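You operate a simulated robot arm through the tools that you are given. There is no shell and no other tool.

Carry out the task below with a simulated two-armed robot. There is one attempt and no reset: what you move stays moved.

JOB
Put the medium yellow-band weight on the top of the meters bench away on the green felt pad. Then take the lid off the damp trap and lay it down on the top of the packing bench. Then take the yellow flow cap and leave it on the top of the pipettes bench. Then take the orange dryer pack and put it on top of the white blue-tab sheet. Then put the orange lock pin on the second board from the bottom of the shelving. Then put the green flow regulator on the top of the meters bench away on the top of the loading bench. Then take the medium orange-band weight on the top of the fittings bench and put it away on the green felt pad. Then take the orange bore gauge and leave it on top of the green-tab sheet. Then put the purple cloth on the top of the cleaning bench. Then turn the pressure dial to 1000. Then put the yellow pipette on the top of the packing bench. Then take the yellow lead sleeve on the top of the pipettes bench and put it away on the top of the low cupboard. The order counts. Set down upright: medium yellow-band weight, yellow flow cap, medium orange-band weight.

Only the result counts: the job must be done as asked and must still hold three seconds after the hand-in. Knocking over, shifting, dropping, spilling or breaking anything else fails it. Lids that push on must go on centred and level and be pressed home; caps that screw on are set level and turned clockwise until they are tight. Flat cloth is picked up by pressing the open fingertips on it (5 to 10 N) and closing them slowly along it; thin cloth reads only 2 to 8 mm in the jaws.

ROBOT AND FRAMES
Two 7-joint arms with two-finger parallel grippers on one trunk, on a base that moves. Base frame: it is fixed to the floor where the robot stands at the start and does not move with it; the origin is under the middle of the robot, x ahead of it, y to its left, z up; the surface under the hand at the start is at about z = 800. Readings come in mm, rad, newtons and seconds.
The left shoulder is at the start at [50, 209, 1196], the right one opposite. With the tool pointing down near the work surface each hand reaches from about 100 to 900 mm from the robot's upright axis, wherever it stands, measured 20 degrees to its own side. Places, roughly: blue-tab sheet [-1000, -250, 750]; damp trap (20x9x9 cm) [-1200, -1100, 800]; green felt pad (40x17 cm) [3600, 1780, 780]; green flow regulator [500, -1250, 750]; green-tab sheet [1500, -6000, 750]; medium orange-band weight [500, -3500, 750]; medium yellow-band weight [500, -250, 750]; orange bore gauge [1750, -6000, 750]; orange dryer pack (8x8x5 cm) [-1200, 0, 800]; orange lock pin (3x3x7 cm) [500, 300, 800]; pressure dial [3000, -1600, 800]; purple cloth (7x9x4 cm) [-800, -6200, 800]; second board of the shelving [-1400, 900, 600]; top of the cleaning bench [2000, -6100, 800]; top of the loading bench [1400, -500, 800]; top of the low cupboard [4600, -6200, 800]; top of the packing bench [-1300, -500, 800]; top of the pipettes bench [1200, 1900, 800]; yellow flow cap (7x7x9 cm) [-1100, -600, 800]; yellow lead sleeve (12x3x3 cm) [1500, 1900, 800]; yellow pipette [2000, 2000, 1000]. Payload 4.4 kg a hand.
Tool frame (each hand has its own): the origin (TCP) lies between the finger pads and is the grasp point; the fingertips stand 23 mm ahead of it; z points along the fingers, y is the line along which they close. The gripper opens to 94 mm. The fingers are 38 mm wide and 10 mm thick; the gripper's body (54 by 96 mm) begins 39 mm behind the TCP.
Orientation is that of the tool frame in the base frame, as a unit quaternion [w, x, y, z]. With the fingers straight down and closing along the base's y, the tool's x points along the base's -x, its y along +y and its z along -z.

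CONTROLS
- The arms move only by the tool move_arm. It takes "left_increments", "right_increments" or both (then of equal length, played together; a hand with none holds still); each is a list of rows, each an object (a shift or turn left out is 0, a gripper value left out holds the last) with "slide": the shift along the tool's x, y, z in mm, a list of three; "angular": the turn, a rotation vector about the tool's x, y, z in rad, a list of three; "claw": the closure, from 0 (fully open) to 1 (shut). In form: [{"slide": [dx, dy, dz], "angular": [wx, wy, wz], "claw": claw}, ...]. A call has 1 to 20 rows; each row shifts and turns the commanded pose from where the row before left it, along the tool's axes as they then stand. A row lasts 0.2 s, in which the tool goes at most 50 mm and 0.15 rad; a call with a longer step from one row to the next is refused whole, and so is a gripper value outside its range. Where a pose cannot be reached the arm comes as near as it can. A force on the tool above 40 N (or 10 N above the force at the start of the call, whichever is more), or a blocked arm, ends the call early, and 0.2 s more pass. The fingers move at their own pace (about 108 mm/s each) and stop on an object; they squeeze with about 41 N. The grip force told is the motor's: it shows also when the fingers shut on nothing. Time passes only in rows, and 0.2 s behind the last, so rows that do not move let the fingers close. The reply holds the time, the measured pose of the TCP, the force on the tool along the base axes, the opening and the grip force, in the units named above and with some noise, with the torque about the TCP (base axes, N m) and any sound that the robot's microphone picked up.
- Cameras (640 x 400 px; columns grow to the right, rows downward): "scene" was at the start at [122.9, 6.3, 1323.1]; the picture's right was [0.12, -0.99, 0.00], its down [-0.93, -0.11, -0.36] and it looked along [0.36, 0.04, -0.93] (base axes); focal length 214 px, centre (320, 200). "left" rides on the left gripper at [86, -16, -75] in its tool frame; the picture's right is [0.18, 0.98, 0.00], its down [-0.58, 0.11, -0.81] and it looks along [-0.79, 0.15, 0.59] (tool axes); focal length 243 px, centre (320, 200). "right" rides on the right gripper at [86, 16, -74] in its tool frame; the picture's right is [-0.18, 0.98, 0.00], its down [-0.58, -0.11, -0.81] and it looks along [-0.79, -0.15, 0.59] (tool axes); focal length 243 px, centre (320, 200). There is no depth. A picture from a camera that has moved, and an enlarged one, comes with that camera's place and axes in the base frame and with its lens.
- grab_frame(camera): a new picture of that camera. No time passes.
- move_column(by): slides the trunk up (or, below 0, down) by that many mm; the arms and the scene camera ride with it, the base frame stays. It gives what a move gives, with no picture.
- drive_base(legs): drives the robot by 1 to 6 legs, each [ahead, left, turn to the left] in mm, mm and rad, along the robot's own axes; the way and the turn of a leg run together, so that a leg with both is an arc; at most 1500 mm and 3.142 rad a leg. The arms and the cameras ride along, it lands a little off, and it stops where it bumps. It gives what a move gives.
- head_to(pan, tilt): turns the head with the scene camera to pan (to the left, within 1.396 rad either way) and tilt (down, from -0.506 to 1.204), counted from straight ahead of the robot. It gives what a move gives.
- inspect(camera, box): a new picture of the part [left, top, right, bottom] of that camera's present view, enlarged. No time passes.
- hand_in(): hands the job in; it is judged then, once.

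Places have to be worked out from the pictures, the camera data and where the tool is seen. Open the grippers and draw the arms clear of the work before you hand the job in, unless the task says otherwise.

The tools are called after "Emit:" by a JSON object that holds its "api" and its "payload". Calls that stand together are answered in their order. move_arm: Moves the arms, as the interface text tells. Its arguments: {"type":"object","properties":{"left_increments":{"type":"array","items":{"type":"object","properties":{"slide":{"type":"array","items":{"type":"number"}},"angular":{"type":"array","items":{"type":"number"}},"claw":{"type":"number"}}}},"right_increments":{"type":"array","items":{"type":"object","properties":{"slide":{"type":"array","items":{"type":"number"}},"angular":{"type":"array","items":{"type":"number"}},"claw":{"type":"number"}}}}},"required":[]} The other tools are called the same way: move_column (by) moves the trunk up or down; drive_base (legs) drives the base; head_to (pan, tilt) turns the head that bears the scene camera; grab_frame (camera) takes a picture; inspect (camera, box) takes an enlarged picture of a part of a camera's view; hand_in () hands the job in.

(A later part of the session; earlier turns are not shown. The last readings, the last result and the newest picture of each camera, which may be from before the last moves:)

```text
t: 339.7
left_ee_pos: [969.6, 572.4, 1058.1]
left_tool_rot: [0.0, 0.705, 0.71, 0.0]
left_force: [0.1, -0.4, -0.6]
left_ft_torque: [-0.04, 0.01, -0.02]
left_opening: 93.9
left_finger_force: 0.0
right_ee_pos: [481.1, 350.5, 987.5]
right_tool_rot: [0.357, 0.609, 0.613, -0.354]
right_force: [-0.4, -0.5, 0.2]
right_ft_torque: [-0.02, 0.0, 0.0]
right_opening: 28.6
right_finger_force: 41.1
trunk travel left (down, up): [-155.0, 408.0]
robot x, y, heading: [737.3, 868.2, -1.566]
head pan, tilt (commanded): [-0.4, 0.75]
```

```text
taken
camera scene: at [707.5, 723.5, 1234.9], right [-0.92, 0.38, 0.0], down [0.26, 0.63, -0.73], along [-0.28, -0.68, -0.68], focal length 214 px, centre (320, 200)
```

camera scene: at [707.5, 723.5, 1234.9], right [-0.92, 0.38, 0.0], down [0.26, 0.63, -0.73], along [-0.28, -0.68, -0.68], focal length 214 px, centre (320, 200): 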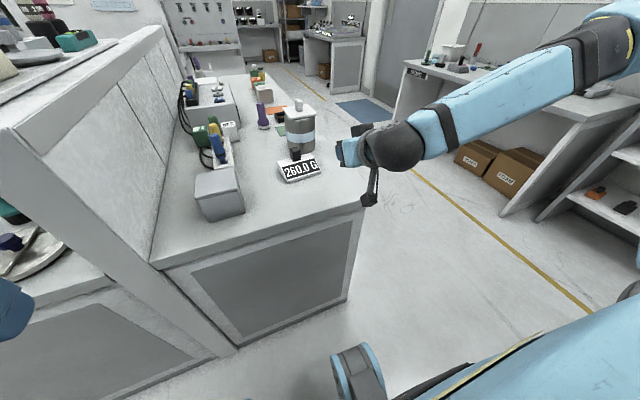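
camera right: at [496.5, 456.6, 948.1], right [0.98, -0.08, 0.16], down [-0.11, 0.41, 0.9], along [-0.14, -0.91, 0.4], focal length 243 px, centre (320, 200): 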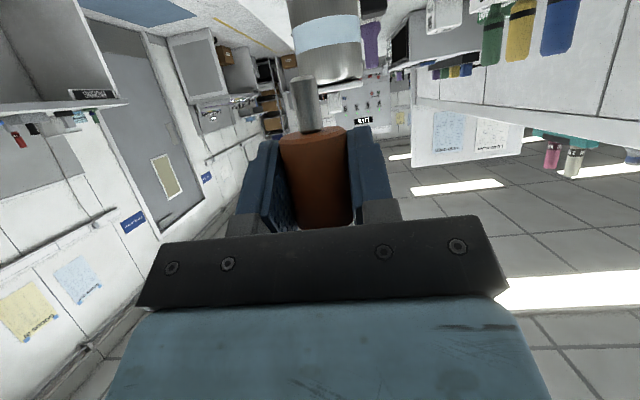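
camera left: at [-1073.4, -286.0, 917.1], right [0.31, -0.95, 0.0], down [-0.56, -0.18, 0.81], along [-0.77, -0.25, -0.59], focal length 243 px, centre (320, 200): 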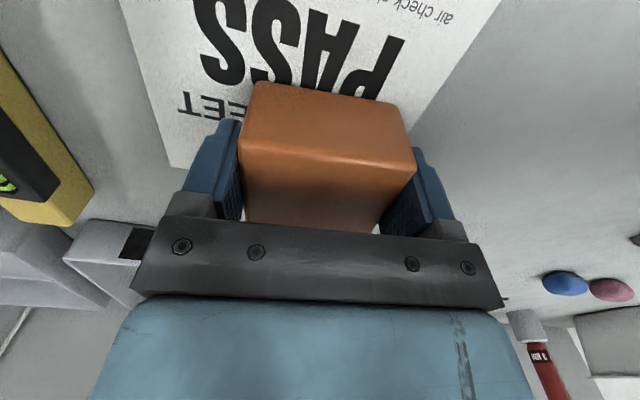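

The pin is held vertically. I sidestep toward −x, turn to face −x and look at the shelving from the front.

Emit:
{"api": "drive_base", "payload": {"legs": [[-20, -750, 0], [0, 0, -1.575], [250, 150, 0]]}}

Emit:
{"api": "head_to", "payload": {"pan": -0.1, "tilt": 0.5}}

Emit:
{"api": "grab_frame", "payload": {"camera": "scene"}}

```text
t: 352.1
left_ee_pos: [-563.2, 488.9, 1058.0]
left_tool_rot: [0.001, 1.0, 0.01, 0.001]
left_force: [-0.2, -0.1, 0.6]
left_ft_torque: [0.02, 0.01, 0.01]
left_opening: 94.0
left_finger_force: 0.0
right_ee_pos: [-791.6, 973.5, 985.4]
right_tool_rot: [0.005, 0.865, 0.008, -0.502]
right_force: [-0.6, -0.3, -0.4]
right_ft_torque: [-0.02, -0.02, 0.01]
right_opening: 28.6
right_finger_force: 41.3
trunk travel left (down, up): [-155.0, 408.0]
robot x, y, heading: [-271.5, 723.6, -3.121]
head pan, tilt (commanded): [-0.4, 0.75]
```

```text
t: 352.9
left_ee_pos: [-563.0, 490.0, 1058.9]
left_tool_rot: [0.0, 1.0, 0.01, 0.001]
left_force: [0.6, -0.1, -0.6]
left_ft_torque: [-0.01, 0.0, 0.02]
left_opening: 94.0
left_finger_force: 0.1
right_ee_pos: [-791.1, 975.0, 986.1]
right_tool_rot: [0.005, 0.865, 0.008, -0.502]
right_force: [-0.4, -0.4, -0.5]
right_ft_torque: [-0.01, 0.02, 0.0]
right_opening: 28.6
right_finger_force: 40.9
trunk travel left (down, up): [-155.0, 408.0]
robot x, y, heading: [-268.6, 721.3, -3.116]
head pan, tilt (commanded): [-0.099, 0.499]
```

```text
taken
camera scene: at [-427.9, 729.0, 1256.7], right [0.08, 1.0, 0.0], down [0.48, -0.04, -0.88], along [-0.87, 0.07, -0.48], focal length 214 px, centre (320, 200)
```

scene: 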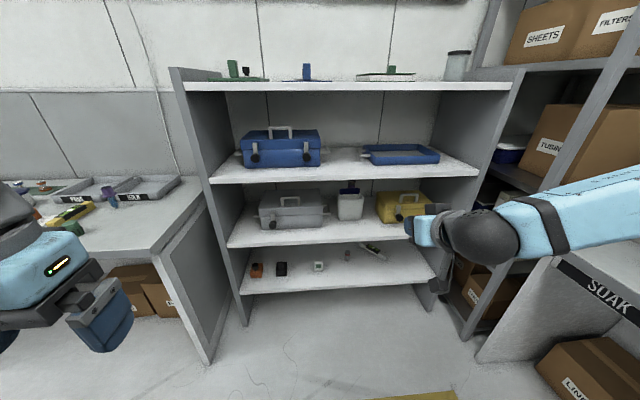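

The shelving front plane is at x≈-1222 with boards at z≈268, 600, 927 and 1254; the second board has a free strip in front of the white container near y≈930. I approach to a safe distance and lower the trunk fully.

Emit:
{"api": "drive_base", "payload": {"legs": [[0, 57, -0.0235], [320, 0, 0]]}}

Emit:
{"api": "move_column", "payload": {"by": -150}}

Emit:
{"api": "head_to", "payload": {"pan": -0.35, "tilt": 0.6}}

Emit:
{"api": "grab_frame", "payload": {"camera": "scene"}}

Emit:
{"api": "grab_frame", "payload": {"camera": "right"}}

```text
t: 355.8
left_ee_pos: [-883.3, 441.3, 1058.0]
left_tool_rot: [0.001, 1.0, -0.001, 0.001]
left_force: [-0.9, 0.3, -0.2]
left_ft_torque: [-0.01, -0.01, 0.0]
left_opening: 93.9
left_finger_force: 0.1
right_ee_pos: [-1099.8, 931.7, 986.9]
right_tool_rot: [0.0, 0.865, -0.001, -0.502]
right_force: [0.1, -0.5, -0.7]
right_ft_torque: [-0.02, 0.02, -0.01]
right_opening: 28.6
right_finger_force: 41.3
trunk travel left (down, up): [-155.0, 408.0]
robot x, y, heading: [-585.1, 667.0, 3.143]
head pan, tilt (commanded): [-0.099, 0.499]
```

```text
t: 357.6
left_ee_pos: [-882.8, 441.9, 909.1]
left_tool_rot: [0.001, 1.0, -0.002, 0.001]
left_force: [0.7, -0.1, -0.3]
left_ft_torque: [0.01, 0.0, 0.01]
left_opening: 93.8
left_finger_force: 0.0
right_ee_pos: [-1099.3, 930.6, 836.5]
right_tool_rot: [0.0, 0.865, -0.001, -0.502]
right_force: [0.7, -0.1, -0.5]
right_ft_torque: [0.02, 0.01, -0.01]
right_opening: 28.2
right_finger_force: 40.7
trunk travel left (down, up): [-5.0, 558.0]
robot x, y, heading: [-584.0, 664.5, 3.139]
head pan, tilt (commanded): [-0.099, 0.499]
```

```text
t: 358.4
left_ee_pos: [-883.7, 441.0, 908.2]
left_tool_rot: [0.002, 1.0, -0.002, 0.001]
left_force: [0.8, -0.4, 0.0]
left_ft_torque: [-0.02, 0.01, 0.0]
left_opening: 93.9
left_finger_force: 0.0
right_ee_pos: [-1099.2, 931.2, 836.6]
right_tool_rot: [0.0, 0.865, -0.001, -0.502]
right_force: [-0.3, 0.0, -0.4]
right_ft_torque: [-0.02, 0.0, 0.02]
right_opening: 28.5
right_finger_force: 41.0
trunk travel left (down, up): [-5.0, 558.0]
robot x, y, heading: [-587.3, 668.0, 3.142]
head pan, tilt (commanded): [-0.351, 0.6]
```

```text
taken
camera scene: at [-734.5, 698.5, 1097.7], right [0.34, 0.94, 0.0], down [0.53, -0.19, -0.83], along [-0.78, 0.28, -0.56], focal length 214 px, centre (320, 200)
```

scene: 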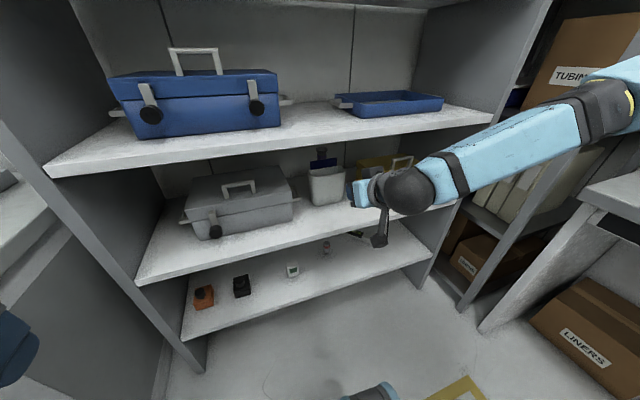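

```text
taken
camera right: at [-991.2, 913.3, 797.5], right [-0.09, -0.98, 0.16], down [0.41, 0.11, 0.9], along [-0.91, 0.15, 0.4], focal length 243 px, centre (320, 200)
```

right: 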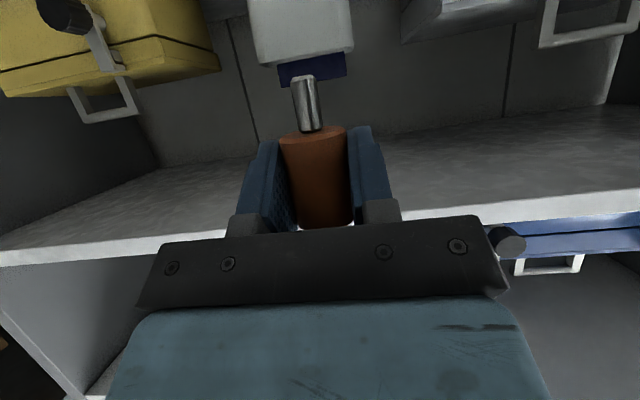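

The white container stands at x<-1360, so a spot at (-1285,930) on the second board is free. I lower the tilted hand in front of the shelf to just above the second board's level.

Emit:
{"api": "move_arm", "payload": {"right_increments": [{"slide": [39.3, 0, 22.7]}, {"slide": [39.3, 0, 22.7]}, {"slide": [35, 0, 20]}, {"slide": [0, 0, 0]}]}}

Emit:
{"api": "drive_base", "payload": {"legs": [[80, 0, 0]]}}

Emit:
{"api": "grab_frame", "payload": {"camera": "scene"}}

Emit:
{"api": "grab_frame", "payload": {"camera": "right"}}

```text
t: 359.4
left_ee_pos: [-882.3, 440.3, 909.6]
left_tool_rot: [0.0, 1.0, -0.001, 0.001]
left_force: [0.3, 0.0, 0.5]
left_ft_torque: [-0.02, 0.01, -0.01]
left_opening: 93.9
left_finger_force: 0.0
right_ee_pos: [-1098.1, 931.1, 705.2]
right_tool_rot: [0.001, 0.865, -0.001, -0.502]
right_force: [0.0, 0.5, -0.6]
right_ft_torque: [-0.01, 0.0, 0.0]
right_opening: 28.5
right_finger_force: 40.9
trunk travel left (down, up): [-5.0, 558.0]
robot x, y, heading: [-585.2, 668.1, 3.144]
head pan, tilt (commanded): [-0.351, 0.6]
```

```text
t: 360.4
left_ee_pos: [-961.0, 440.5, 908.6]
left_tool_rot: [0.0, 1.0, -0.002, 0.001]
left_force: [0.0, -0.7, -0.2]
left_ft_torque: [0.02, -0.01, 0.0]
left_opening: 94.1
left_finger_force: 0.1
right_ee_pos: [-1176.4, 931.0, 705.9]
right_tool_rot: [-0.001, 0.865, -0.001, -0.502]
right_force: [-0.1, 0.5, -0.1]
right_ft_torque: [-0.02, -0.01, -0.02]
right_opening: 28.2
right_finger_force: 40.9
trunk travel left (down, up): [-5.0, 558.0]
robot x, y, heading: [-661.3, 667.1, 3.142]
head pan, tilt (commanded): [-0.351, 0.6]
```

```text
taken
camera scene: at [-812.7, 698.6, 1097.5], right [0.34, 0.94, 0.0], down [0.53, -0.19, -0.82], along [-0.77, 0.28, -0.57], focal length 214 px, centre (320, 200)
```

scene: 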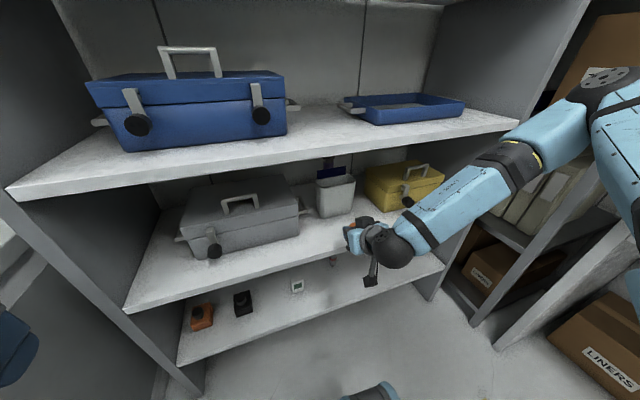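

```text
taken
camera right: at [-1068.9, 912.9, 667.7], right [-0.09, -0.98, 0.16], down [0.41, 0.11, 0.9], along [-0.91, 0.15, 0.4], focal length 243 px, centre (320, 200)
```

right: 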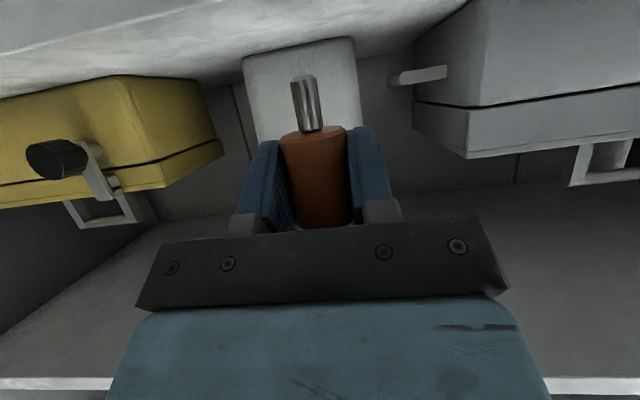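

The hand is level with the second board. I advance about 109 mm over the board.

Emit:
{"api": "move_arm", "payload": {"right_increments": [{"slide": [-18.2, 0, 31.5]}, {"slide": [-18.2, 0, 31.5]}, {"slide": [-18.2, 0, 31.5]}, {"slide": [0, 0, 0]}]}}

Emit:
{"api": "grab_frame", "payload": {"camera": "right"}}

Emit:
{"api": "inspect", "payload": {"camera": "scene", "box": [270, 140, 470, 300]}}

```text
t: 361.4
left_ee_pos: [-958.6, 441.6, 908.4]
left_tool_rot: [0.001, 1.0, -0.002, 0.0]
left_force: [0.1, -0.2, 0.1]
left_ft_torque: [-0.02, -0.02, 0.0]
left_opening: 94.0
left_finger_force: 0.0
right_ee_pos: [-1284.4, 930.8, 708.7]
right_tool_rot: [0.0, 0.864, -0.001, -0.503]
right_force: [-0.5, -0.3, -0.1]
right_ft_torque: [0.03, -0.01, 0.05]
right_opening: 28.1
right_finger_force: 41.0
trunk travel left (down, up): [-5.0, 558.0]
robot x, y, heading: [-661.3, 670.6, 3.138]
head pan, tilt (commanded): [-0.351, 0.6]
```

```text
taken
camera right: at [-1176.6, 913.6, 670.7], right [-0.09, -0.98, 0.16], down [0.41, 0.11, 0.9], along [-0.91, 0.15, 0.4], focal length 243 px, centre (320, 200)
```

right: 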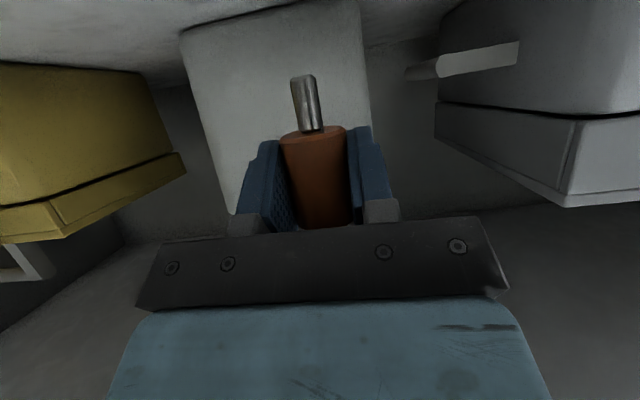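

```text
2.50 times, centred on (370, 220) of scene
camera zoom: at [-812.3, 698.7, 1097.7], right [0.34, 0.94, 0.0], down [0.53, -0.19, -0.83], along [-0.77, 0.28, -0.56], focal length 536 px, centre (195, 150)
```

zoom: 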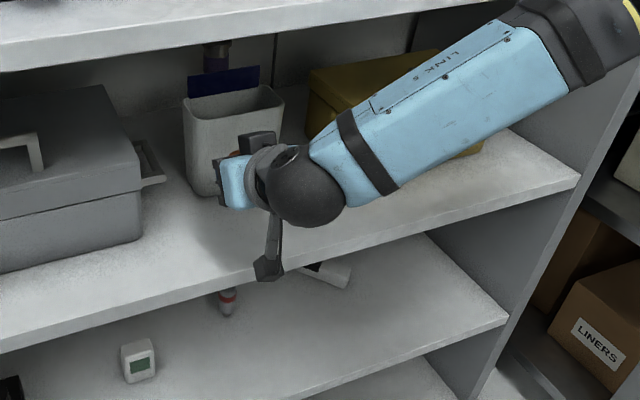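

I lower toward the board, first 48 mm then feeling for contact.

Emit:
{"api": "move_arm", "payload": {"right_increments": [{"slide": [21, 0, 12]}, {"slide": [21, 0, 12]}, {"slide": [4.3, 0, 2.5]}, {"slide": [0, 0, 0]}]}}

Emit:
{"api": "inspect", "payload": {"camera": "right", "box": [160, 0, 480, 200]}}

```text
t: 362.4
left_ee_pos: [-960.1, 440.8, 909.3]
left_tool_rot: [0.001, 1.0, -0.001, 0.0]
left_force: [0.3, -0.6, 0.1]
left_ft_torque: [-0.02, 0.0, -0.03]
left_opening: 94.1
left_finger_force: 0.0
right_ee_pos: [-1283.2, 939.8, 664.6]
right_tool_rot: [0.002, 0.864, 0.001, -0.504]
right_force: [-1.2, -3.4, 11.0]
right_ft_torque: [-0.13, 0.09, 0.01]
right_opening: 28.3
right_finger_force: 40.9
right hand out of reach, approached as far as the arm can: row 2, 3
trunk travel left (down, up): [-5.0, 558.0]
robot x, y, heading: [-656.0, 667.4, 3.146]
head pan, tilt (commanded): [-0.351, 0.6]
```

```text
2.00 times, centred on (320, 100) of right
camera zoom: at [-1175.0, 920.9, 626.8], right [-0.09, -0.98, 0.16], down [0.42, 0.11, 0.9], along [-0.91, 0.15, 0.4], focal length 485 px, centre (320, 400)
```

zoom: 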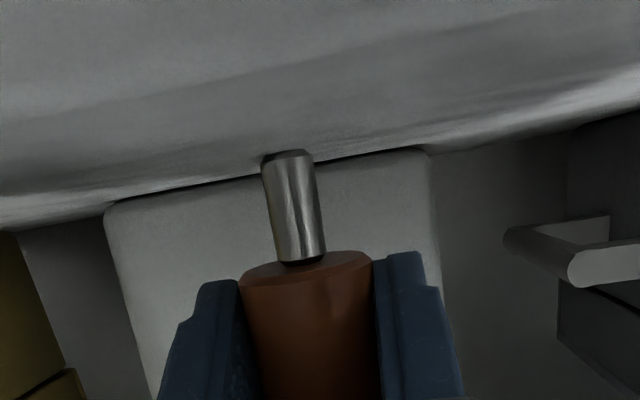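

The stem touches the board (11 N, board top at about z=622). I open the gripper without moving and then retract straight back.

Emit:
{"api": "move_arm", "payload": {"right_increments": [{"slide": [-2, 0, -1]}, {"claw": 0.3}, {"claw": 0.3}, {"claw": 0.3}, {"slide": [0, 0, 0]}]}}

Emit:
{"api": "grab_frame", "payload": {"camera": "right"}}

```text
t: 363.6
left_ee_pos: [-960.0, 441.3, 909.5]
left_tool_rot: [0.001, 1.0, -0.002, 0.001]
left_force: [0.2, 0.0, -0.2]
left_ft_torque: [0.01, -0.01, -0.01]
left_opening: 94.0
left_finger_force: 0.0
right_ee_pos: [-1283.7, 940.2, 665.8]
right_tool_rot: [0.0, 0.865, -0.001, -0.502]
right_force: [0.1, 0.1, -0.6]
right_ft_torque: [-0.01, -0.01, -0.01]
right_opening: 65.8
right_finger_force: 0.2
trunk travel left (down, up): [-5.0, 558.0]
robot x, y, heading: [-660.1, 673.5, 3.144]
head pan, tilt (commanded): [-0.351, 0.6]
```

```text
taken
camera right: at [-1175.3, 921.1, 627.6], right [-0.09, -0.98, 0.16], down [0.41, 0.11, 0.9], along [-0.91, 0.15, 0.4], focal length 243 px, centre (320, 200)
```

right: 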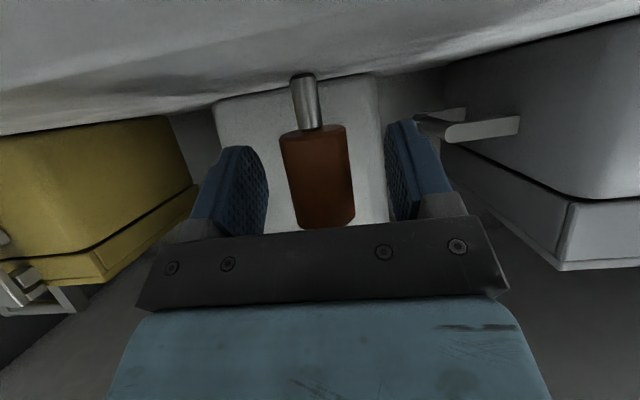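

The pin stands on its own between the open fingers. I retract straight back along the approach direction.

Emit:
{"api": "move_arm", "payload": {"right_increments": [{"slide": [15, 0, -26]}, {"slide": [20, 0, -34.6]}, {"slide": [20, 0, -34.6]}, {"slide": [20, 0, -34.6]}, {"slide": [10, 0, -17]}]}}

Emit:
{"api": "grab_frame", "payload": {"camera": "right"}}

Emit:
{"api": "inspect", "payload": {"camera": "scene", "box": [270, 140, 470, 300]}}

```text
t: 364.8
left_ee_pos: [-960.9, 440.1, 908.6]
left_tool_rot: [0.001, 1.0, -0.003, 0.001]
left_force: [-0.1, 0.6, -0.1]
left_ft_torque: [0.0, 0.02, 0.0]
left_opening: 94.1
left_finger_force: 0.1
right_ee_pos: [-1112.9, 939.7, 667.4]
right_tool_rot: [0.0, 0.864, -0.001, -0.503]
right_force: [0.3, 0.8, -0.2]
right_ft_torque: [-0.01, 0.01, 0.0]
right_opening: 65.8
right_finger_force: 0.0
trunk travel left (down, up): [-5.0, 558.0]
robot x, y, heading: [-662.9, 670.5, 3.138]
head pan, tilt (commanded): [-0.351, 0.6]
```

```text
taken
camera right: at [-1005.1, 922.3, 628.3], right [-0.09, -0.98, 0.16], down [0.41, 0.11, 0.9], along [-0.91, 0.15, 0.4], focal length 243 px, centre (320, 200)
```

right: 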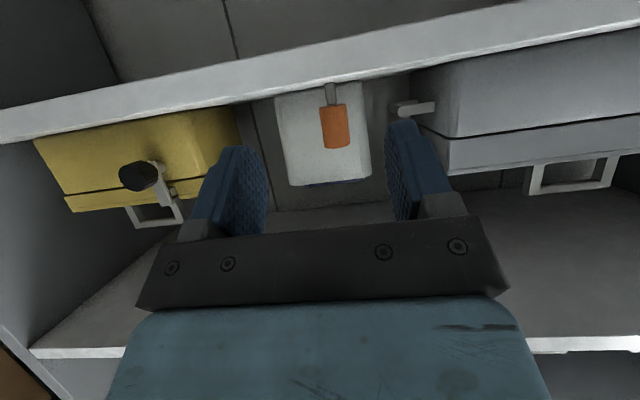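

```text
2.50 times, centred on (370, 220) of scene
camera zoom: at [-812.3, 698.5, 1097.7], right [0.34, 0.94, 0.0], down [0.53, -0.19, -0.83], along [-0.77, 0.28, -0.56], focal length 536 px, centre (195, 150)
```

zoom: 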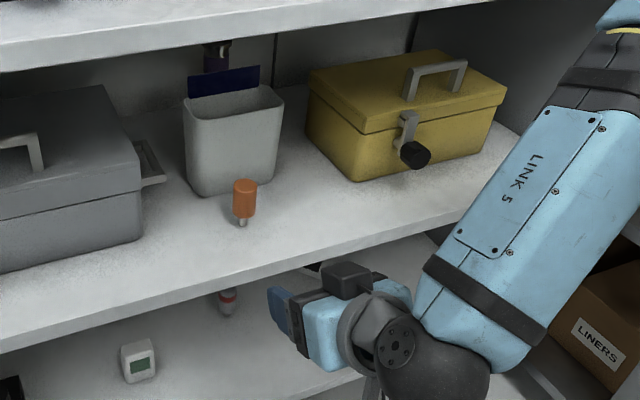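

The lock pin stands on the second board. Now the green flow regulator: I back off, lift and re-level the right gripper, and raise the trunk for driving.

Emit:
{"api": "drive_base", "payload": {"legs": [[-350, 0, 0]]}}

Emit:
{"api": "move_arm", "payload": {"right_increments": [{"slide": [-39, 0, -22.5]}, {"slide": [-39, 0, -22.5]}, {"slide": [-39, 0, -22.5]}, {"slide": [-39, 0, -22.5]}, {"slide": [-39, 0, -22.5]}, {"angular": [0, 0.1496, 0]}, {"angular": [0, 0.1496, 0]}, {"angular": [0, 0.1496, 0]}, {"angular": [0, 0.1496, 0]}, {"angular": [0, 0.1496, 0]}, {"angular": [0, 0.1496, 0]}, {"angular": [0, 0.1496, 0]}, {"slide": [0, 0, 0]}]}}

Emit:
{"api": "move_column", "payload": {"by": 350}}

```text
t: 367.1
left_ee_pos: [-612.5, 440.4, 908.8]
left_tool_rot: [0.001, 1.0, -0.001, 0.0]
left_force: [0.3, 0.6, 0.5]
left_ft_torque: [-0.01, 0.01, -0.03]
left_opening: 94.1
left_finger_force: 0.0
right_ee_pos: [-766.4, 939.5, 666.9]
right_tool_rot: [0.001, 0.865, 0.0, -0.502]
right_force: [0.5, 0.6, -0.3]
right_ft_torque: [0.01, 0.03, 0.01]
right_opening: 65.8
right_finger_force: 0.0
trunk travel left (down, up): [-5.0, 558.0]
robot x, y, heading: [-315.8, 666.6, 3.14]
head pan, tilt (commanded): [-0.351, 0.6]
```

```text
t: 369.9
left_ee_pos: [-612.7, 440.1, 909.8]
left_tool_rot: [0.001, 1.0, -0.002, 0.001]
left_force: [-0.6, -0.2, 0.3]
left_ft_torque: [-0.03, -0.02, 0.0]
left_opening: 94.0
left_finger_force: 0.1
right_ee_pos: [-795.5, 939.9, 884.4]
right_tool_rot: [0.001, 1.0, 0.0, -0.003]
right_force: [-0.7, 0.9, -0.1]
right_ft_torque: [0.01, 0.0, 0.0]
right_opening: 65.8
right_finger_force: 0.0
right hand out of reach, approached as far as the arm can: row 2, 3
trunk travel left (down, up): [-5.0, 558.0]
robot x, y, heading: [-313.9, 665.4, 3.138]
head pan, tilt (commanded): [-0.351, 0.6]
```

```text
t: 373.3
left_ee_pos: [-613.6, 440.3, 1257.9]
left_tool_rot: [0.001, 1.0, -0.003, 0.001]
left_force: [-0.3, -0.7, 0.2]
left_ft_torque: [0.01, -0.03, 0.0]
left_opening: 94.1
left_finger_force: 0.0
right_ee_pos: [-796.0, 939.7, 1232.9]
right_tool_rot: [0.001, 1.0, 0.0, -0.003]
right_force: [-0.4, -0.2, -0.6]
right_ft_torque: [-0.01, 0.02, 0.0]
right_opening: 65.7
right_finger_force: 0.0
trunk travel left (down, up): [-355.0, 208.0]
robot x, y, heading: [-313.0, 667.5, 3.141]
head pan, tilt (commanded): [-0.351, 0.6]
```

I turn around and drive along the meters bench toward its far end.

Emit:
{"api": "drive_base", "payload": {"legs": [[0, 0, 3.14], [0, -1500, 0], [0, -60, 0]]}}

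Emit:
{"api": "head_to", "payload": {"pan": -0.4, "tilt": 0.6}}

Emit:
{"api": "grab_frame", "payload": {"camera": "scene"}}

```text
t: 394.7
left_ee_pos: [-76.8, -682.0, 1258.4]
left_tool_rot: [-0.001, 0.032, 0.999, 0.001]
left_force: [-0.3, -0.4, 0.7]
left_ft_torque: [0.02, 0.01, -0.01]
left_opening: 94.0
left_finger_force: 0.1
right_ee_pos: [75.6, -1190.8, 1233.7]
right_tool_rot: [0.002, 0.031, 1.0, 0.0]
right_force: [0.2, -0.9, 0.0]
right_ft_torque: [0.03, -0.01, -0.04]
right_opening: 65.8
right_finger_force: 0.0
trunk travel left (down, up): [-355.0, 208.0]
robot x, y, heading: [-388.8, -891.6, -0.062]
head pan, tilt (commanded): [-0.351, 0.6]
```

```text
t: 395.3
left_ee_pos: [-77.2, -682.9, 1259.8]
left_tool_rot: [-0.001, 0.032, 0.999, 0.0]
left_force: [0.2, 0.0, 0.3]
left_ft_torque: [-0.06, -0.01, 0.0]
left_opening: 94.0
left_finger_force: 0.1
right_ee_pos: [76.0, -1192.1, 1234.3]
right_tool_rot: [0.003, 0.03, 1.0, 0.0]
right_force: [0.3, 0.9, 0.0]
right_ft_torque: [0.03, 0.01, 0.0]
right_opening: 66.0
right_finger_force: 0.2
trunk travel left (down, up): [-355.0, 208.0]
robot x, y, heading: [-386.0, -892.0, -0.056]
head pan, tilt (commanded): [-0.4, 0.6]
```

```text
taken
camera scene: at [-241.3, -935.8, 1447.6], right [-0.44, -0.9, 0.0], down [-0.51, 0.25, -0.82], along [0.74, -0.37, -0.57], focal length 214 px, centre (320, 200)
```

scene: 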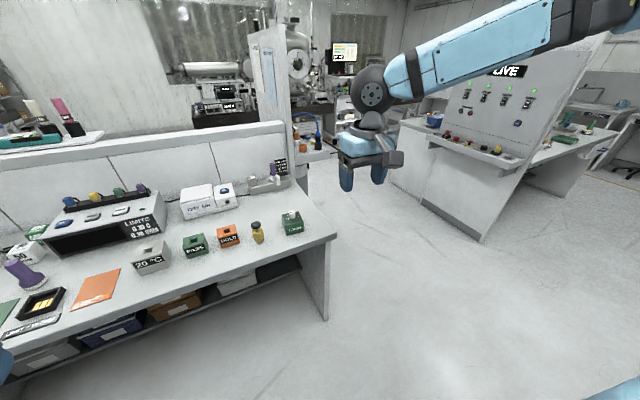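

I straighten up, move to the bench and lower the trunk to look at the regulator.

Emit:
{"api": "drive_base", "payload": {"legs": [[0, 0, 0.058], [360, 0, 0]]}}

Emit:
{"api": "move_column", "payload": {"by": -200}}

Emit:
{"api": "head_to", "payload": {"pan": -0.4, "tilt": 0.85}}

Emit:
{"api": "grab_frame", "payload": {"camera": "scene"}}

Emit:
{"api": "grab_frame", "payload": {"camera": "right"}}

```text
t: 398.1
left_ee_pos: [270.2, -665.9, 1258.1]
left_tool_rot: [-0.001, 0.002, 1.0, 0.001]
left_force: [0.0, -0.2, -0.5]
left_ft_torque: [-0.01, 0.0, 0.01]
left_opening: 94.2
left_finger_force: 0.0
right_ee_pos: [452.1, -1164.5, 1234.1]
right_tool_rot: [0.003, 0.001, 1.0, 0.001]
right_force: [-0.1, -0.2, 0.3]
right_ft_torque: [-0.02, 0.03, -0.02]
right_opening: 65.6
right_finger_force: 0.0
trunk travel left (down, up): [-355.0, 208.0]
robot x, y, heading: [-25.0, -892.7, -0.002]
head pan, tilt (commanded): [-0.4, 0.6]
```

```text
t: 400.2
left_ee_pos: [271.6, -665.2, 1059.2]
left_tool_rot: [-0.001, 0.003, 1.0, 0.001]
left_force: [0.4, 0.1, -0.4]
left_ft_torque: [-0.02, -0.01, -0.01]
left_opening: 93.8
left_finger_force: 0.1
right_ee_pos: [452.8, -1165.1, 1034.2]
right_tool_rot: [0.003, 0.001, 1.0, 0.002]
right_force: [0.1, -0.2, 0.6]
right_ft_torque: [0.0, 0.01, 0.01]
right_opening: 65.8
right_finger_force: 0.0
trunk travel left (down, up): [-155.0, 408.0]
robot x, y, heading: [-28.1, -893.5, -0.003]
head pan, tilt (commanded): [-0.4, 0.6]
```

```text
t: 401.0
left_ee_pos: [271.6, -664.9, 1059.3]
left_tool_rot: [-0.001, 0.003, 1.0, 0.0]
left_force: [1.0, 0.2, 0.0]
left_ft_torque: [-0.02, 0.02, 0.0]
left_opening: 94.0
left_finger_force: 0.2
right_ee_pos: [452.8, -1164.5, 1034.5]
right_tool_rot: [0.004, 0.001, 1.0, 0.002]
right_force: [0.4, 0.5, 0.8]
right_ft_torque: [0.0, -0.01, 0.0]
right_opening: 66.0
right_finger_force: 0.1
trunk travel left (down, up): [-155.0, 408.0]
robot x, y, heading: [-27.2, -892.8, -0.003]
head pan, tilt (commanded): [-0.4, 0.85]
```

```text
taken
camera scene: at [112.0, -923.8, 1226.8], right [-0.39, -0.92, 0.0], down [-0.69, 0.29, -0.66], along [0.61, -0.26, -0.75], focal length 214 px, centre (320, 200)
```

scene: 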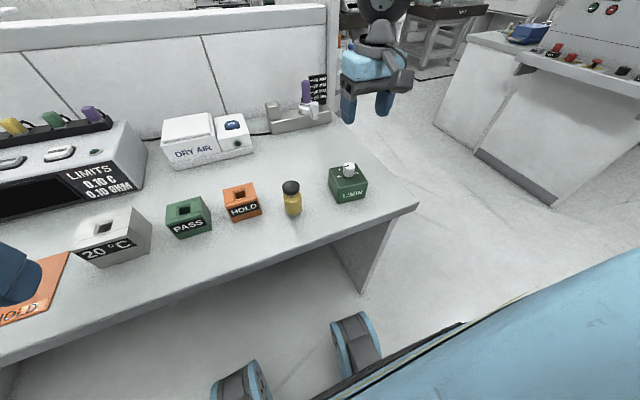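

```text
taken
camera right: at [366.0, -1149.6, 1107.6], right [0.19, 0.98, 0.0], down [0.58, -0.11, 0.81], along [0.8, -0.15, -0.59], focal length 243 px, centre (320, 200)
```

right: 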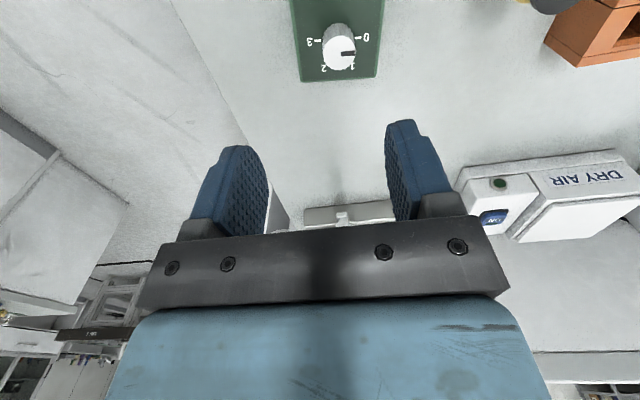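

I zoom in on the regulator in both views.

Emit:
{"api": "inspect", "payload": {"camera": "scene", "box": [270, 140, 410, 230]}}

Emit:
{"api": "inspect", "payload": {"camera": "right", "box": [260, 0, 420, 110]}}

```text
4.44 times, centred on (340, 185) of scene
camera zoom: at [112.0, -923.8, 1226.8], right [-0.39, -0.92, 0.0], down [-0.69, 0.29, -0.66], along [0.61, -0.26, -0.75], focal length 953 px, centre (231, 267)
```

zoom: 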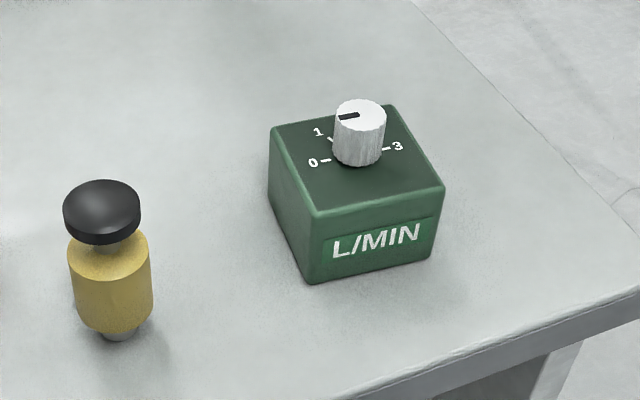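

```text
3.64 times, centred on (340, 55) of right
camera zoom: at [366.0, -1149.6, 1107.6], right [0.19, 0.98, 0.0], down [0.58, -0.11, 0.81], along [0.8, -0.15, -0.59], focal length 882 px, centre (247, 727)
```

zoom: 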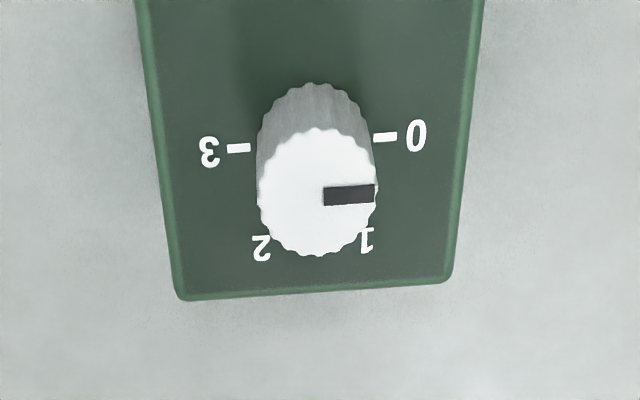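

The regulator box is about 77×72 mm, centre (462,-1151), top z≈857, knob top z≈889, yaw ≈ -0.11 rad. I align the fully opened right gripper with it and descend to just above the knob.

Emit:
{"api": "move_arm", "payload": {"right_increments": [{"slide": [-9, 13, 0], "angular": [0, 0, 0.11], "claw": 0.0}, {"slide": [0, 0, 40]}, {"slide": [0, 0, 40]}, {"slide": [0, 0, 40]}, {"slide": [0, 0, 0]}]}}

Emit:
{"api": "grab_frame", "payload": {"camera": "right"}}

Emit:
{"api": "inspect", "payload": {"camera": "scene", "box": [270, 120, 430, 230]}}

```text
t: 402.2
left_ee_pos: [271.6, -665.8, 1059.0]
left_tool_rot: [-0.002, 0.003, 1.0, 0.0]
left_force: [-0.8, 0.9, -1.0]
left_ft_torque: [-0.01, 0.03, 0.0]
left_opening: 94.0
left_finger_force: 0.1
right_ee_pos: [461.5, -1152.2, 913.3]
right_tool_rot: [0.004, 0.055, 0.998, 0.0]
right_force: [0.2, -0.3, -0.1]
right_ft_torque: [0.0, 0.06, 0.03]
right_opening: 94.2
right_finger_force: 0.0
trunk travel left (down, up): [-155.0, 408.0]
robot x, y, heading: [-26.9, -897.1, 0.001]
head pan, tilt (commanded): [-0.4, 0.85]
```

```text
taken
camera right: at [377.7, -1127.7, 986.6], right [0.29, 0.96, 0.0], down [0.56, -0.17, 0.81], along [0.77, -0.24, -0.59], focal length 243 px, centre (320, 200)
```

right: 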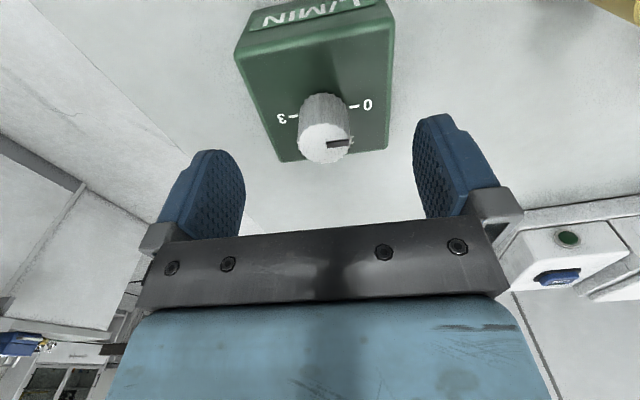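

```text
3.64 times, centred on (350, 175) of scene
camera zoom: at [111.4, -923.7, 1226.9], right [-0.39, -0.92, 0.0], down [-0.69, 0.29, -0.66], along [0.61, -0.26, -0.75], focal length 780 px, centre (211, 291)
```

zoom: 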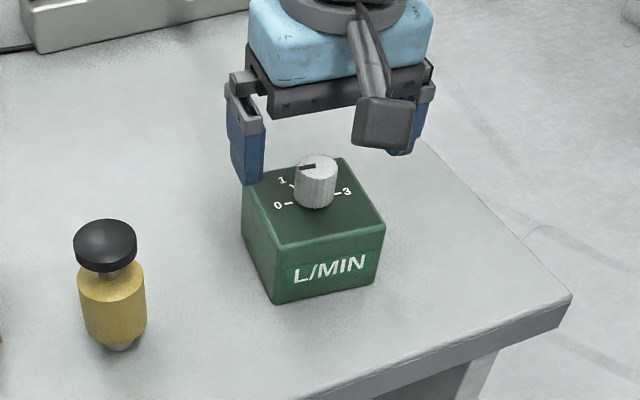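

The box is aligned between the fingers. I descend to TCP z≈856 (palm just above the knob) and close.

Emit:
{"api": "move_arm", "payload": {"right_increments": [{"slide": [0, 2.5, 25]}, {"slide": [0, 0, 20]}, {"slide": [0, 0, 11]}, {"slide": [0, 0, 0]}]}}

Emit:
{"api": "grab_frame", "payload": {"camera": "right"}}

Emit:
{"api": "inspect", "payload": {"camera": "scene", "box": [270, 120, 430, 230]}}

```text
t: 403.2
left_ee_pos: [271.0, -665.9, 1059.4]
left_tool_rot: [-0.001, 0.003, 1.0, 0.001]
left_force: [-0.3, -0.9, -0.9]
left_ft_torque: [0.01, 0.01, 0.0]
left_opening: 94.2
left_finger_force: 0.0
right_ee_pos: [462.2, -1149.4, 857.5]
right_tool_rot: [0.003, 0.056, 0.998, 0.001]
right_force: [-1.0, -0.1, -0.2]
right_ft_torque: [0.0, -0.01, 0.0]
right_opening: 93.9
right_finger_force: 0.1
trunk travel left (down, up): [-155.0, 408.0]
robot x, y, heading: [-28.8, -887.5, -0.004]
head pan, tilt (commanded): [-0.4, 0.85]
```

```text
taken
camera right: at [378.5, -1124.2, 930.6], right [0.29, 0.96, 0.0], down [0.56, -0.17, 0.81], along [0.77, -0.24, -0.59], focal length 243 px, centre (320, 200)
```

right: 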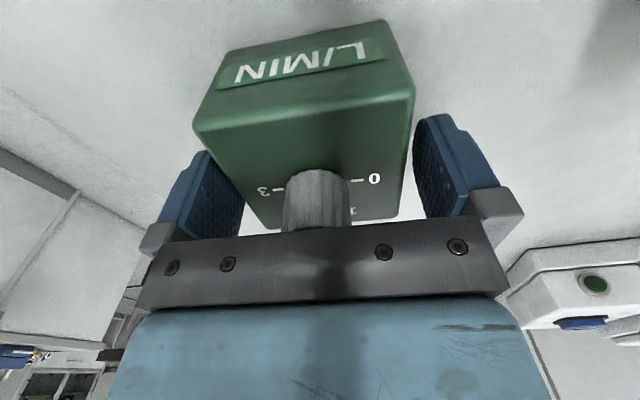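

```text
3.64 times, centred on (350, 175) of scene
camera zoom: at [111.8, -923.8, 1226.8], right [-0.39, -0.92, 0.0], down [-0.69, 0.29, -0.66], along [0.61, -0.26, -0.75], focal length 780 px, centre (211, 291)
```

zoom: 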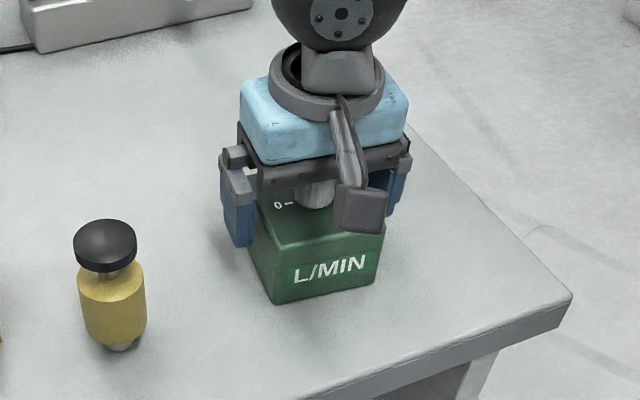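

The fingers straddle the box. I close and lift.

Emit:
{"api": "move_arm", "payload": {"right_increments": [{"claw": 1.0}, {"claw": 1.0}, {"claw": 1.0}, {"slide": [0, 0, -5]}, {"slide": [0, 0, -15]}, {"slide": [0, 0, -30]}, {"slide": [0, 0, -45]}, {"slide": [0, 0, -45]}]}}

Emit:
{"api": "grab_frame", "payload": {"camera": "right"}}

Emit:
{"api": "inspect", "payload": {"camera": "scene", "box": [270, 60, 430, 230]}}

```text
t: 405.0
left_ee_pos: [271.7, -665.8, 1059.3]
left_tool_rot: [0.0, 0.003, 1.0, 0.001]
left_force: [-0.2, 0.4, -0.3]
left_ft_torque: [0.02, -0.03, 0.0]
left_opening: 94.0
left_finger_force: 0.1
right_ee_pos: [460.3, -1148.2, 998.6]
right_tool_rot: [0.002, 0.055, 0.999, 0.001]
right_force: [0.8, 0.0, -4.7]
right_ft_torque: [-0.02, -0.01, 0.03]
right_opening: 80.1
right_finger_force: 41.2
trunk travel left (down, up): [-155.0, 408.0]
robot x, y, heading: [-25.4, -889.4, -0.005]
head pan, tilt (commanded): [-0.4, 0.85]
```

```text
taken
camera right: at [375.9, -1123.7, 1072.8], right [0.29, 0.96, 0.0], down [0.56, -0.17, 0.81], along [0.77, -0.24, -0.59], focal length 243 px, centre (320, 200)
```

right: 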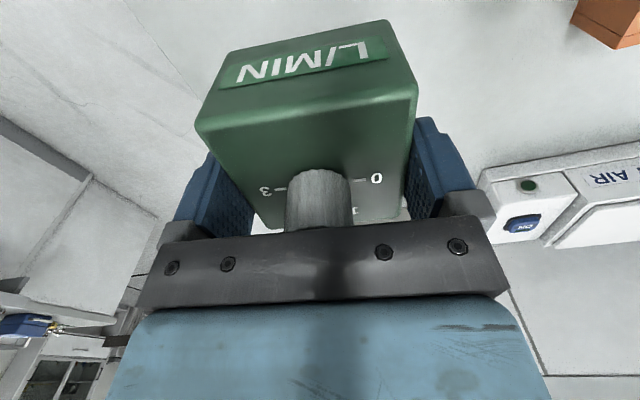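

```text
2.35 times, centred on (350, 145) of scene
camera zoom: at [111.4, -923.7, 1226.8], right [-0.39, -0.92, 0.0], down [-0.69, 0.29, -0.66], along [0.61, -0.26, -0.75], focal length 505 px, centre (249, 329)
```

zoom: 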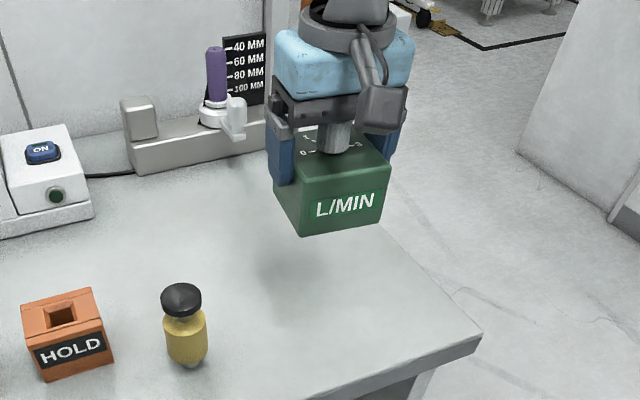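

The regulator is held (80 mm). I retract, raise the trunk and drive round via the left aisle to the end of the loading bench.

Emit:
{"api": "move_arm", "payload": {"right_increments": [{"slide": [35, 4, -10], "angular": [0, 0, -0.055]}, {"slide": [35, 4, -10], "angular": [0, 0, -0.055]}, {"slide": [35, 0, 0]}]}}

Emit:
{"api": "move_column", "payload": {"by": 320}}

Emit:
{"api": "drive_base", "payload": {"legs": [[-300, 0, 0.003], [0, 1500, 0], [0, 330, 0]]}}

```text
t: 405.8
left_ee_pos: [270.5, -665.4, 1059.4]
left_tool_rot: [0.0, 0.003, 1.0, 0.001]
left_force: [-0.4, -0.4, 0.1]
left_ft_torque: [0.0, 0.02, 0.0]
left_opening: 94.2
left_finger_force: 0.1
right_ee_pos: [356.0, -1135.4, 1019.5]
right_tool_rot: [0.003, 0.001, 1.0, 0.001]
right_force: [-0.6, -0.3, -4.9]
right_ft_torque: [0.0, -0.02, 0.01]
right_opening: 79.8
right_finger_force: 40.9
trunk travel left (down, up): [-155.0, 408.0]
robot x, y, heading: [-28.3, -897.1, -0.001]
head pan, tilt (commanded): [-0.4, 0.85]
```

```text
t: 409.0
left_ee_pos: [271.3, -665.4, 1379.5]
left_tool_rot: [-0.002, 0.003, 1.0, 0.001]
left_force: [0.0, 0.8, -0.1]
left_ft_torque: [-0.04, -0.02, 0.01]
left_opening: 94.0
left_finger_force: 0.1
right_ee_pos: [357.6, -1134.1, 1337.9]
right_tool_rot: [0.003, 0.001, 1.0, 0.001]
right_force: [-0.6, -0.5, -4.6]
right_ft_torque: [0.02, 0.0, 0.01]
right_opening: 79.9
right_finger_force: 40.6
trunk travel left (down, up): [-475.0, 88.0]
robot x, y, heading: [-28.7, -893.1, 0.003]
head pan, tilt (commanded): [-0.4, 0.85]
```

```text
t: 426.9
left_ee_pos: [0.5, 1158.4, 1378.8]
left_tool_rot: [-0.002, 0.01, 1.0, 0.001]
left_force: [-0.3, -0.6, 0.3]
left_ft_torque: [-0.03, -0.04, -0.04]
left_opening: 93.9
left_finger_force: 0.0
right_ee_pos: [78.0, 688.5, 1337.7]
right_tool_rot: [0.003, 0.01, 1.0, 0.001]
right_force: [0.7, -0.4, -5.3]
right_ft_torque: [0.0, -0.02, 0.03]
right_opening: 79.9
right_finger_force: 41.0
trunk travel left (down, up): [-475.0, 88.0]
robot x, y, heading: [-302.5, 940.4, -0.021]
head pan, tilt (commanded): [-0.4, 0.85]
```

I continue along the aisle and turn to face the end of the loading bench.

Emit:
{"api": "drive_base", "payload": {"legs": [[1500, 0, 0.021], [700, 0, 0], [0, 0, -1.571]]}}

Emit:
{"api": "head_to", "payload": {"pan": -0.4, "tilt": 0.6}}

Emit:
{"api": "grab_frame", "payload": {"camera": "scene"}}

```text
t: 441.6
left_ee_pos: [2106.5, 556.2, 1378.6]
left_tool_rot: [0.0, 0.716, 0.698, 0.001]
left_force: [0.0, 0.7, -0.1]
left_ft_torque: [0.01, 0.0, 0.01]
left_opening: 94.3
left_finger_force: 0.0
right_ee_pos: [1634.9, 479.7, 1338.6]
right_tool_rot: [0.003, 0.715, 0.699, -0.001]
right_force: [-0.3, 0.6, -6.0]
right_ft_torque: [-0.01, -0.02, -0.02]
right_opening: 80.0
right_finger_force: 41.0
trunk travel left (down, up): [-475.0, 88.0]
robot x, y, heading: [1886.1, 862.5, -1.596]
head pan, tilt (commanded): [-0.4, 0.85]
```

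```text
t: 442.3
left_ee_pos: [2106.7, 556.4, 1377.7]
left_tool_rot: [0.0, 0.716, 0.698, 0.001]
left_force: [0.7, 0.0, 0.4]
left_ft_torque: [-0.01, -0.02, 0.01]
left_opening: 94.0
left_finger_force: 0.1
right_ee_pos: [1634.8, 479.9, 1337.3]
right_tool_rot: [0.003, 0.715, 0.699, -0.001]
right_force: [-0.6, -0.1, -5.0]
right_ft_torque: [0.01, -0.03, -0.01]
right_opening: 79.9
right_finger_force: 40.8
trunk travel left (down, up): [-475.0, 88.0]
robot x, y, heading: [1885.8, 861.7, -1.597]
head pan, tilt (commanded): [-0.4, 0.6]
```

```text
taken
camera scene: at [1847.6, 711.3, 1567.5], right [-0.91, 0.41, 0.0], down [0.23, 0.52, -0.82], along [-0.34, -0.75, -0.57], focal length 214 px, centre (320, 200)
```

scene: 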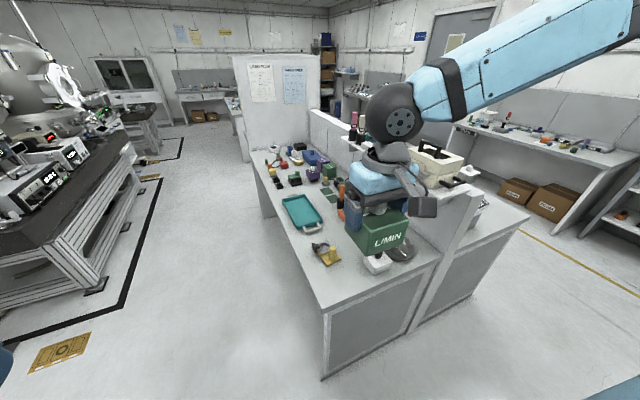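

I zoom in on the near end of the loading bench to choose a free spot.

Emit:
{"api": "inspect", "payload": {"camera": "scene", "box": [250, 170, 450, 330]}}

```text
2.50 times, centred on (350, 250) of scene
camera zoom: at [1847.6, 711.3, 1567.5], right [-0.91, 0.41, 0.0], down [0.23, 0.52, -0.82], along [-0.34, -0.75, -0.57], focal length 536 px, centre (245, 75)
```

zoom: 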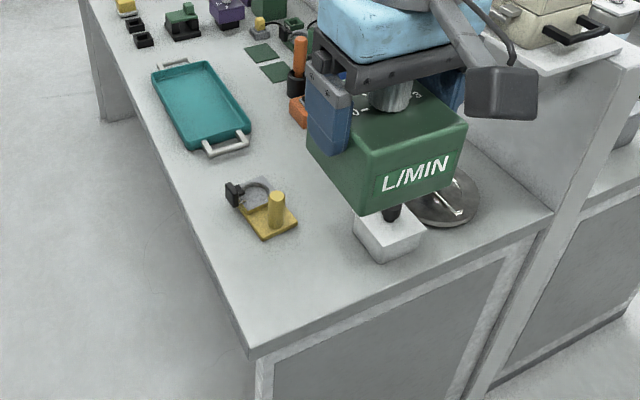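

The zone around (1575,262) on the loading bench is free. I square up, move 100 mm closer and lower the trunk.

Emit:
{"api": "drive_base", "payload": {"legs": [[100, 0, 0.026]]}}

Emit:
{"api": "move_column", "payload": {"by": -320}}

Emit:
{"api": "grab_frame", "payload": {"camera": "right"}}

```text
t: 443.5
left_ee_pos: [2113.9, 466.3, 1378.2]
left_tool_rot: [0.0, 0.707, 0.707, 0.001]
left_force: [0.0, -0.2, 0.1]
left_ft_torque: [0.02, 0.01, -0.04]
left_opening: 94.1
left_finger_force: 0.1
right_ee_pos: [1644.8, 376.1, 1337.5]
right_tool_rot: [0.003, 0.705, 0.709, -0.002]
right_force: [-0.1, -0.4, -4.6]
right_ft_torque: [-0.04, -0.02, 0.0]
right_opening: 79.6
right_finger_force: 41.4
trunk travel left (down, up): [-475.0, 88.0]
robot x, y, heading: [1881.6, 760.4, -1.567]
head pan, tilt (commanded): [-0.4, 0.6]
```

```text
t: 446.6
left_ee_pos: [2112.6, 464.7, 1058.7]
left_tool_rot: [0.001, 0.707, 0.707, 0.001]
left_force: [0.1, -0.3, 0.6]
left_ft_torque: [0.03, -0.02, -0.02]
left_opening: 94.1
left_finger_force: 0.1
right_ee_pos: [1645.4, 374.7, 1018.5]
right_tool_rot: [0.003, 0.706, 0.709, -0.001]
right_force: [-0.9, 0.3, -5.2]
right_ft_torque: [-0.03, 0.0, -0.02]
right_opening: 79.5
right_finger_force: 41.1
trunk travel left (down, up): [-155.0, 408.0]
robot x, y, heading: [1884.6, 760.9, -1.57]
head pan, tilt (commanded): [-0.4, 0.6]
```

```text
taken
camera right: at [1661.7, 461.1, 1091.3], right [0.98, -0.18, 0.0], down [-0.11, -0.58, 0.81], along [-0.14, -0.8, -0.59], focal length 243 px, centre (320, 200)
```

right: 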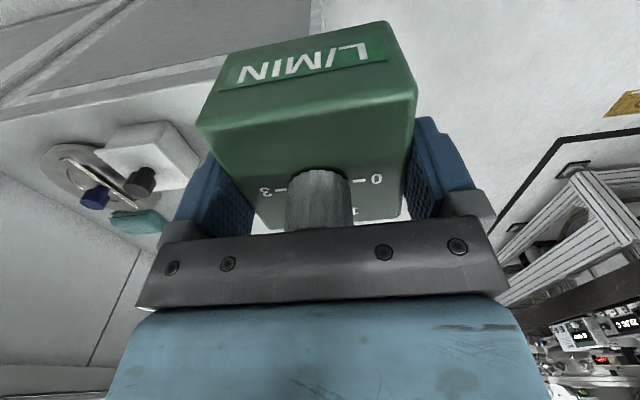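

I move the regulator over the free zone and lower it close to the surface.

Emit:
{"api": "move_arm", "payload": {"right_increments": [{"slide": [-37.7, -23.3, 0]}, {"slide": [-37.7, -23.3, 0]}, {"slide": [-37.7, -23.3, 0]}, {"slide": [0, 0, 40]}, {"slide": [0, 0, 40]}, {"slide": [0, 0, 40]}, {"slide": [0, 0, 25]}, {"slide": [0, 0, 0]}]}}

Emit:
{"api": "head_to", "payload": {"pan": -0.5, "tilt": 0.85}}

Emit:
{"api": "grab_frame", "payload": {"camera": "scene"}}

```text
t: 448.4
left_ee_pos: [2114.3, 465.1, 1059.0]
left_tool_rot: [0.001, 0.707, 0.707, 0.002]
left_force: [0.1, -0.6, 0.4]
left_ft_torque: [0.04, -0.01, -0.01]
left_opening: 93.9
left_finger_force: 0.0
right_ee_pos: [1575.2, 259.1, 872.9]
right_tool_rot: [0.003, 0.705, 0.709, -0.002]
right_force: [0.2, 0.0, -5.4]
right_ft_torque: [-0.01, 0.01, 0.02]
right_opening: 79.9
right_finger_force: 41.5
trunk travel left (down, up): [-155.0, 408.0]
robot x, y, heading: [1884.7, 763.5, -1.571]
head pan, tilt (commanded): [-0.4, 0.6]
```

```text
t: 449.2
left_ee_pos: [2113.9, 464.0, 1058.5]
left_tool_rot: [0.001, 0.707, 0.707, 0.002]
left_force: [0.3, 0.4, 0.5]
left_ft_torque: [0.0, -0.01, -0.05]
left_opening: 93.9
left_finger_force: 0.1
right_ee_pos: [1574.0, 260.0, 872.4]
right_tool_rot: [0.003, 0.706, 0.709, 0.0]
right_force: [-0.4, 0.7, -5.1]
right_ft_torque: [-0.02, 0.02, -0.03]
right_opening: 79.6
right_finger_force: 40.8
trunk travel left (down, up): [-155.0, 408.0]
robot x, y, heading: [1885.9, 759.1, -1.573]
head pan, tilt (commanded): [-0.499, 0.85]
```

```text
taken
camera scene: at [1847.7, 625.0, 1226.7], right [-0.88, 0.48, 0.0], down [0.36, 0.66, -0.66], along [-0.31, -0.58, -0.75], focal length 214 px, centre (320, 200)
```

scene: 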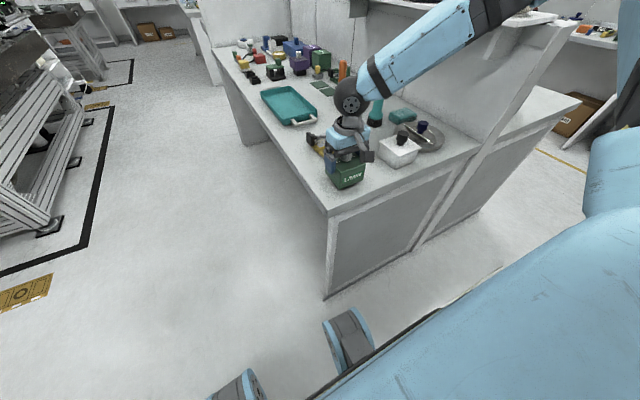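

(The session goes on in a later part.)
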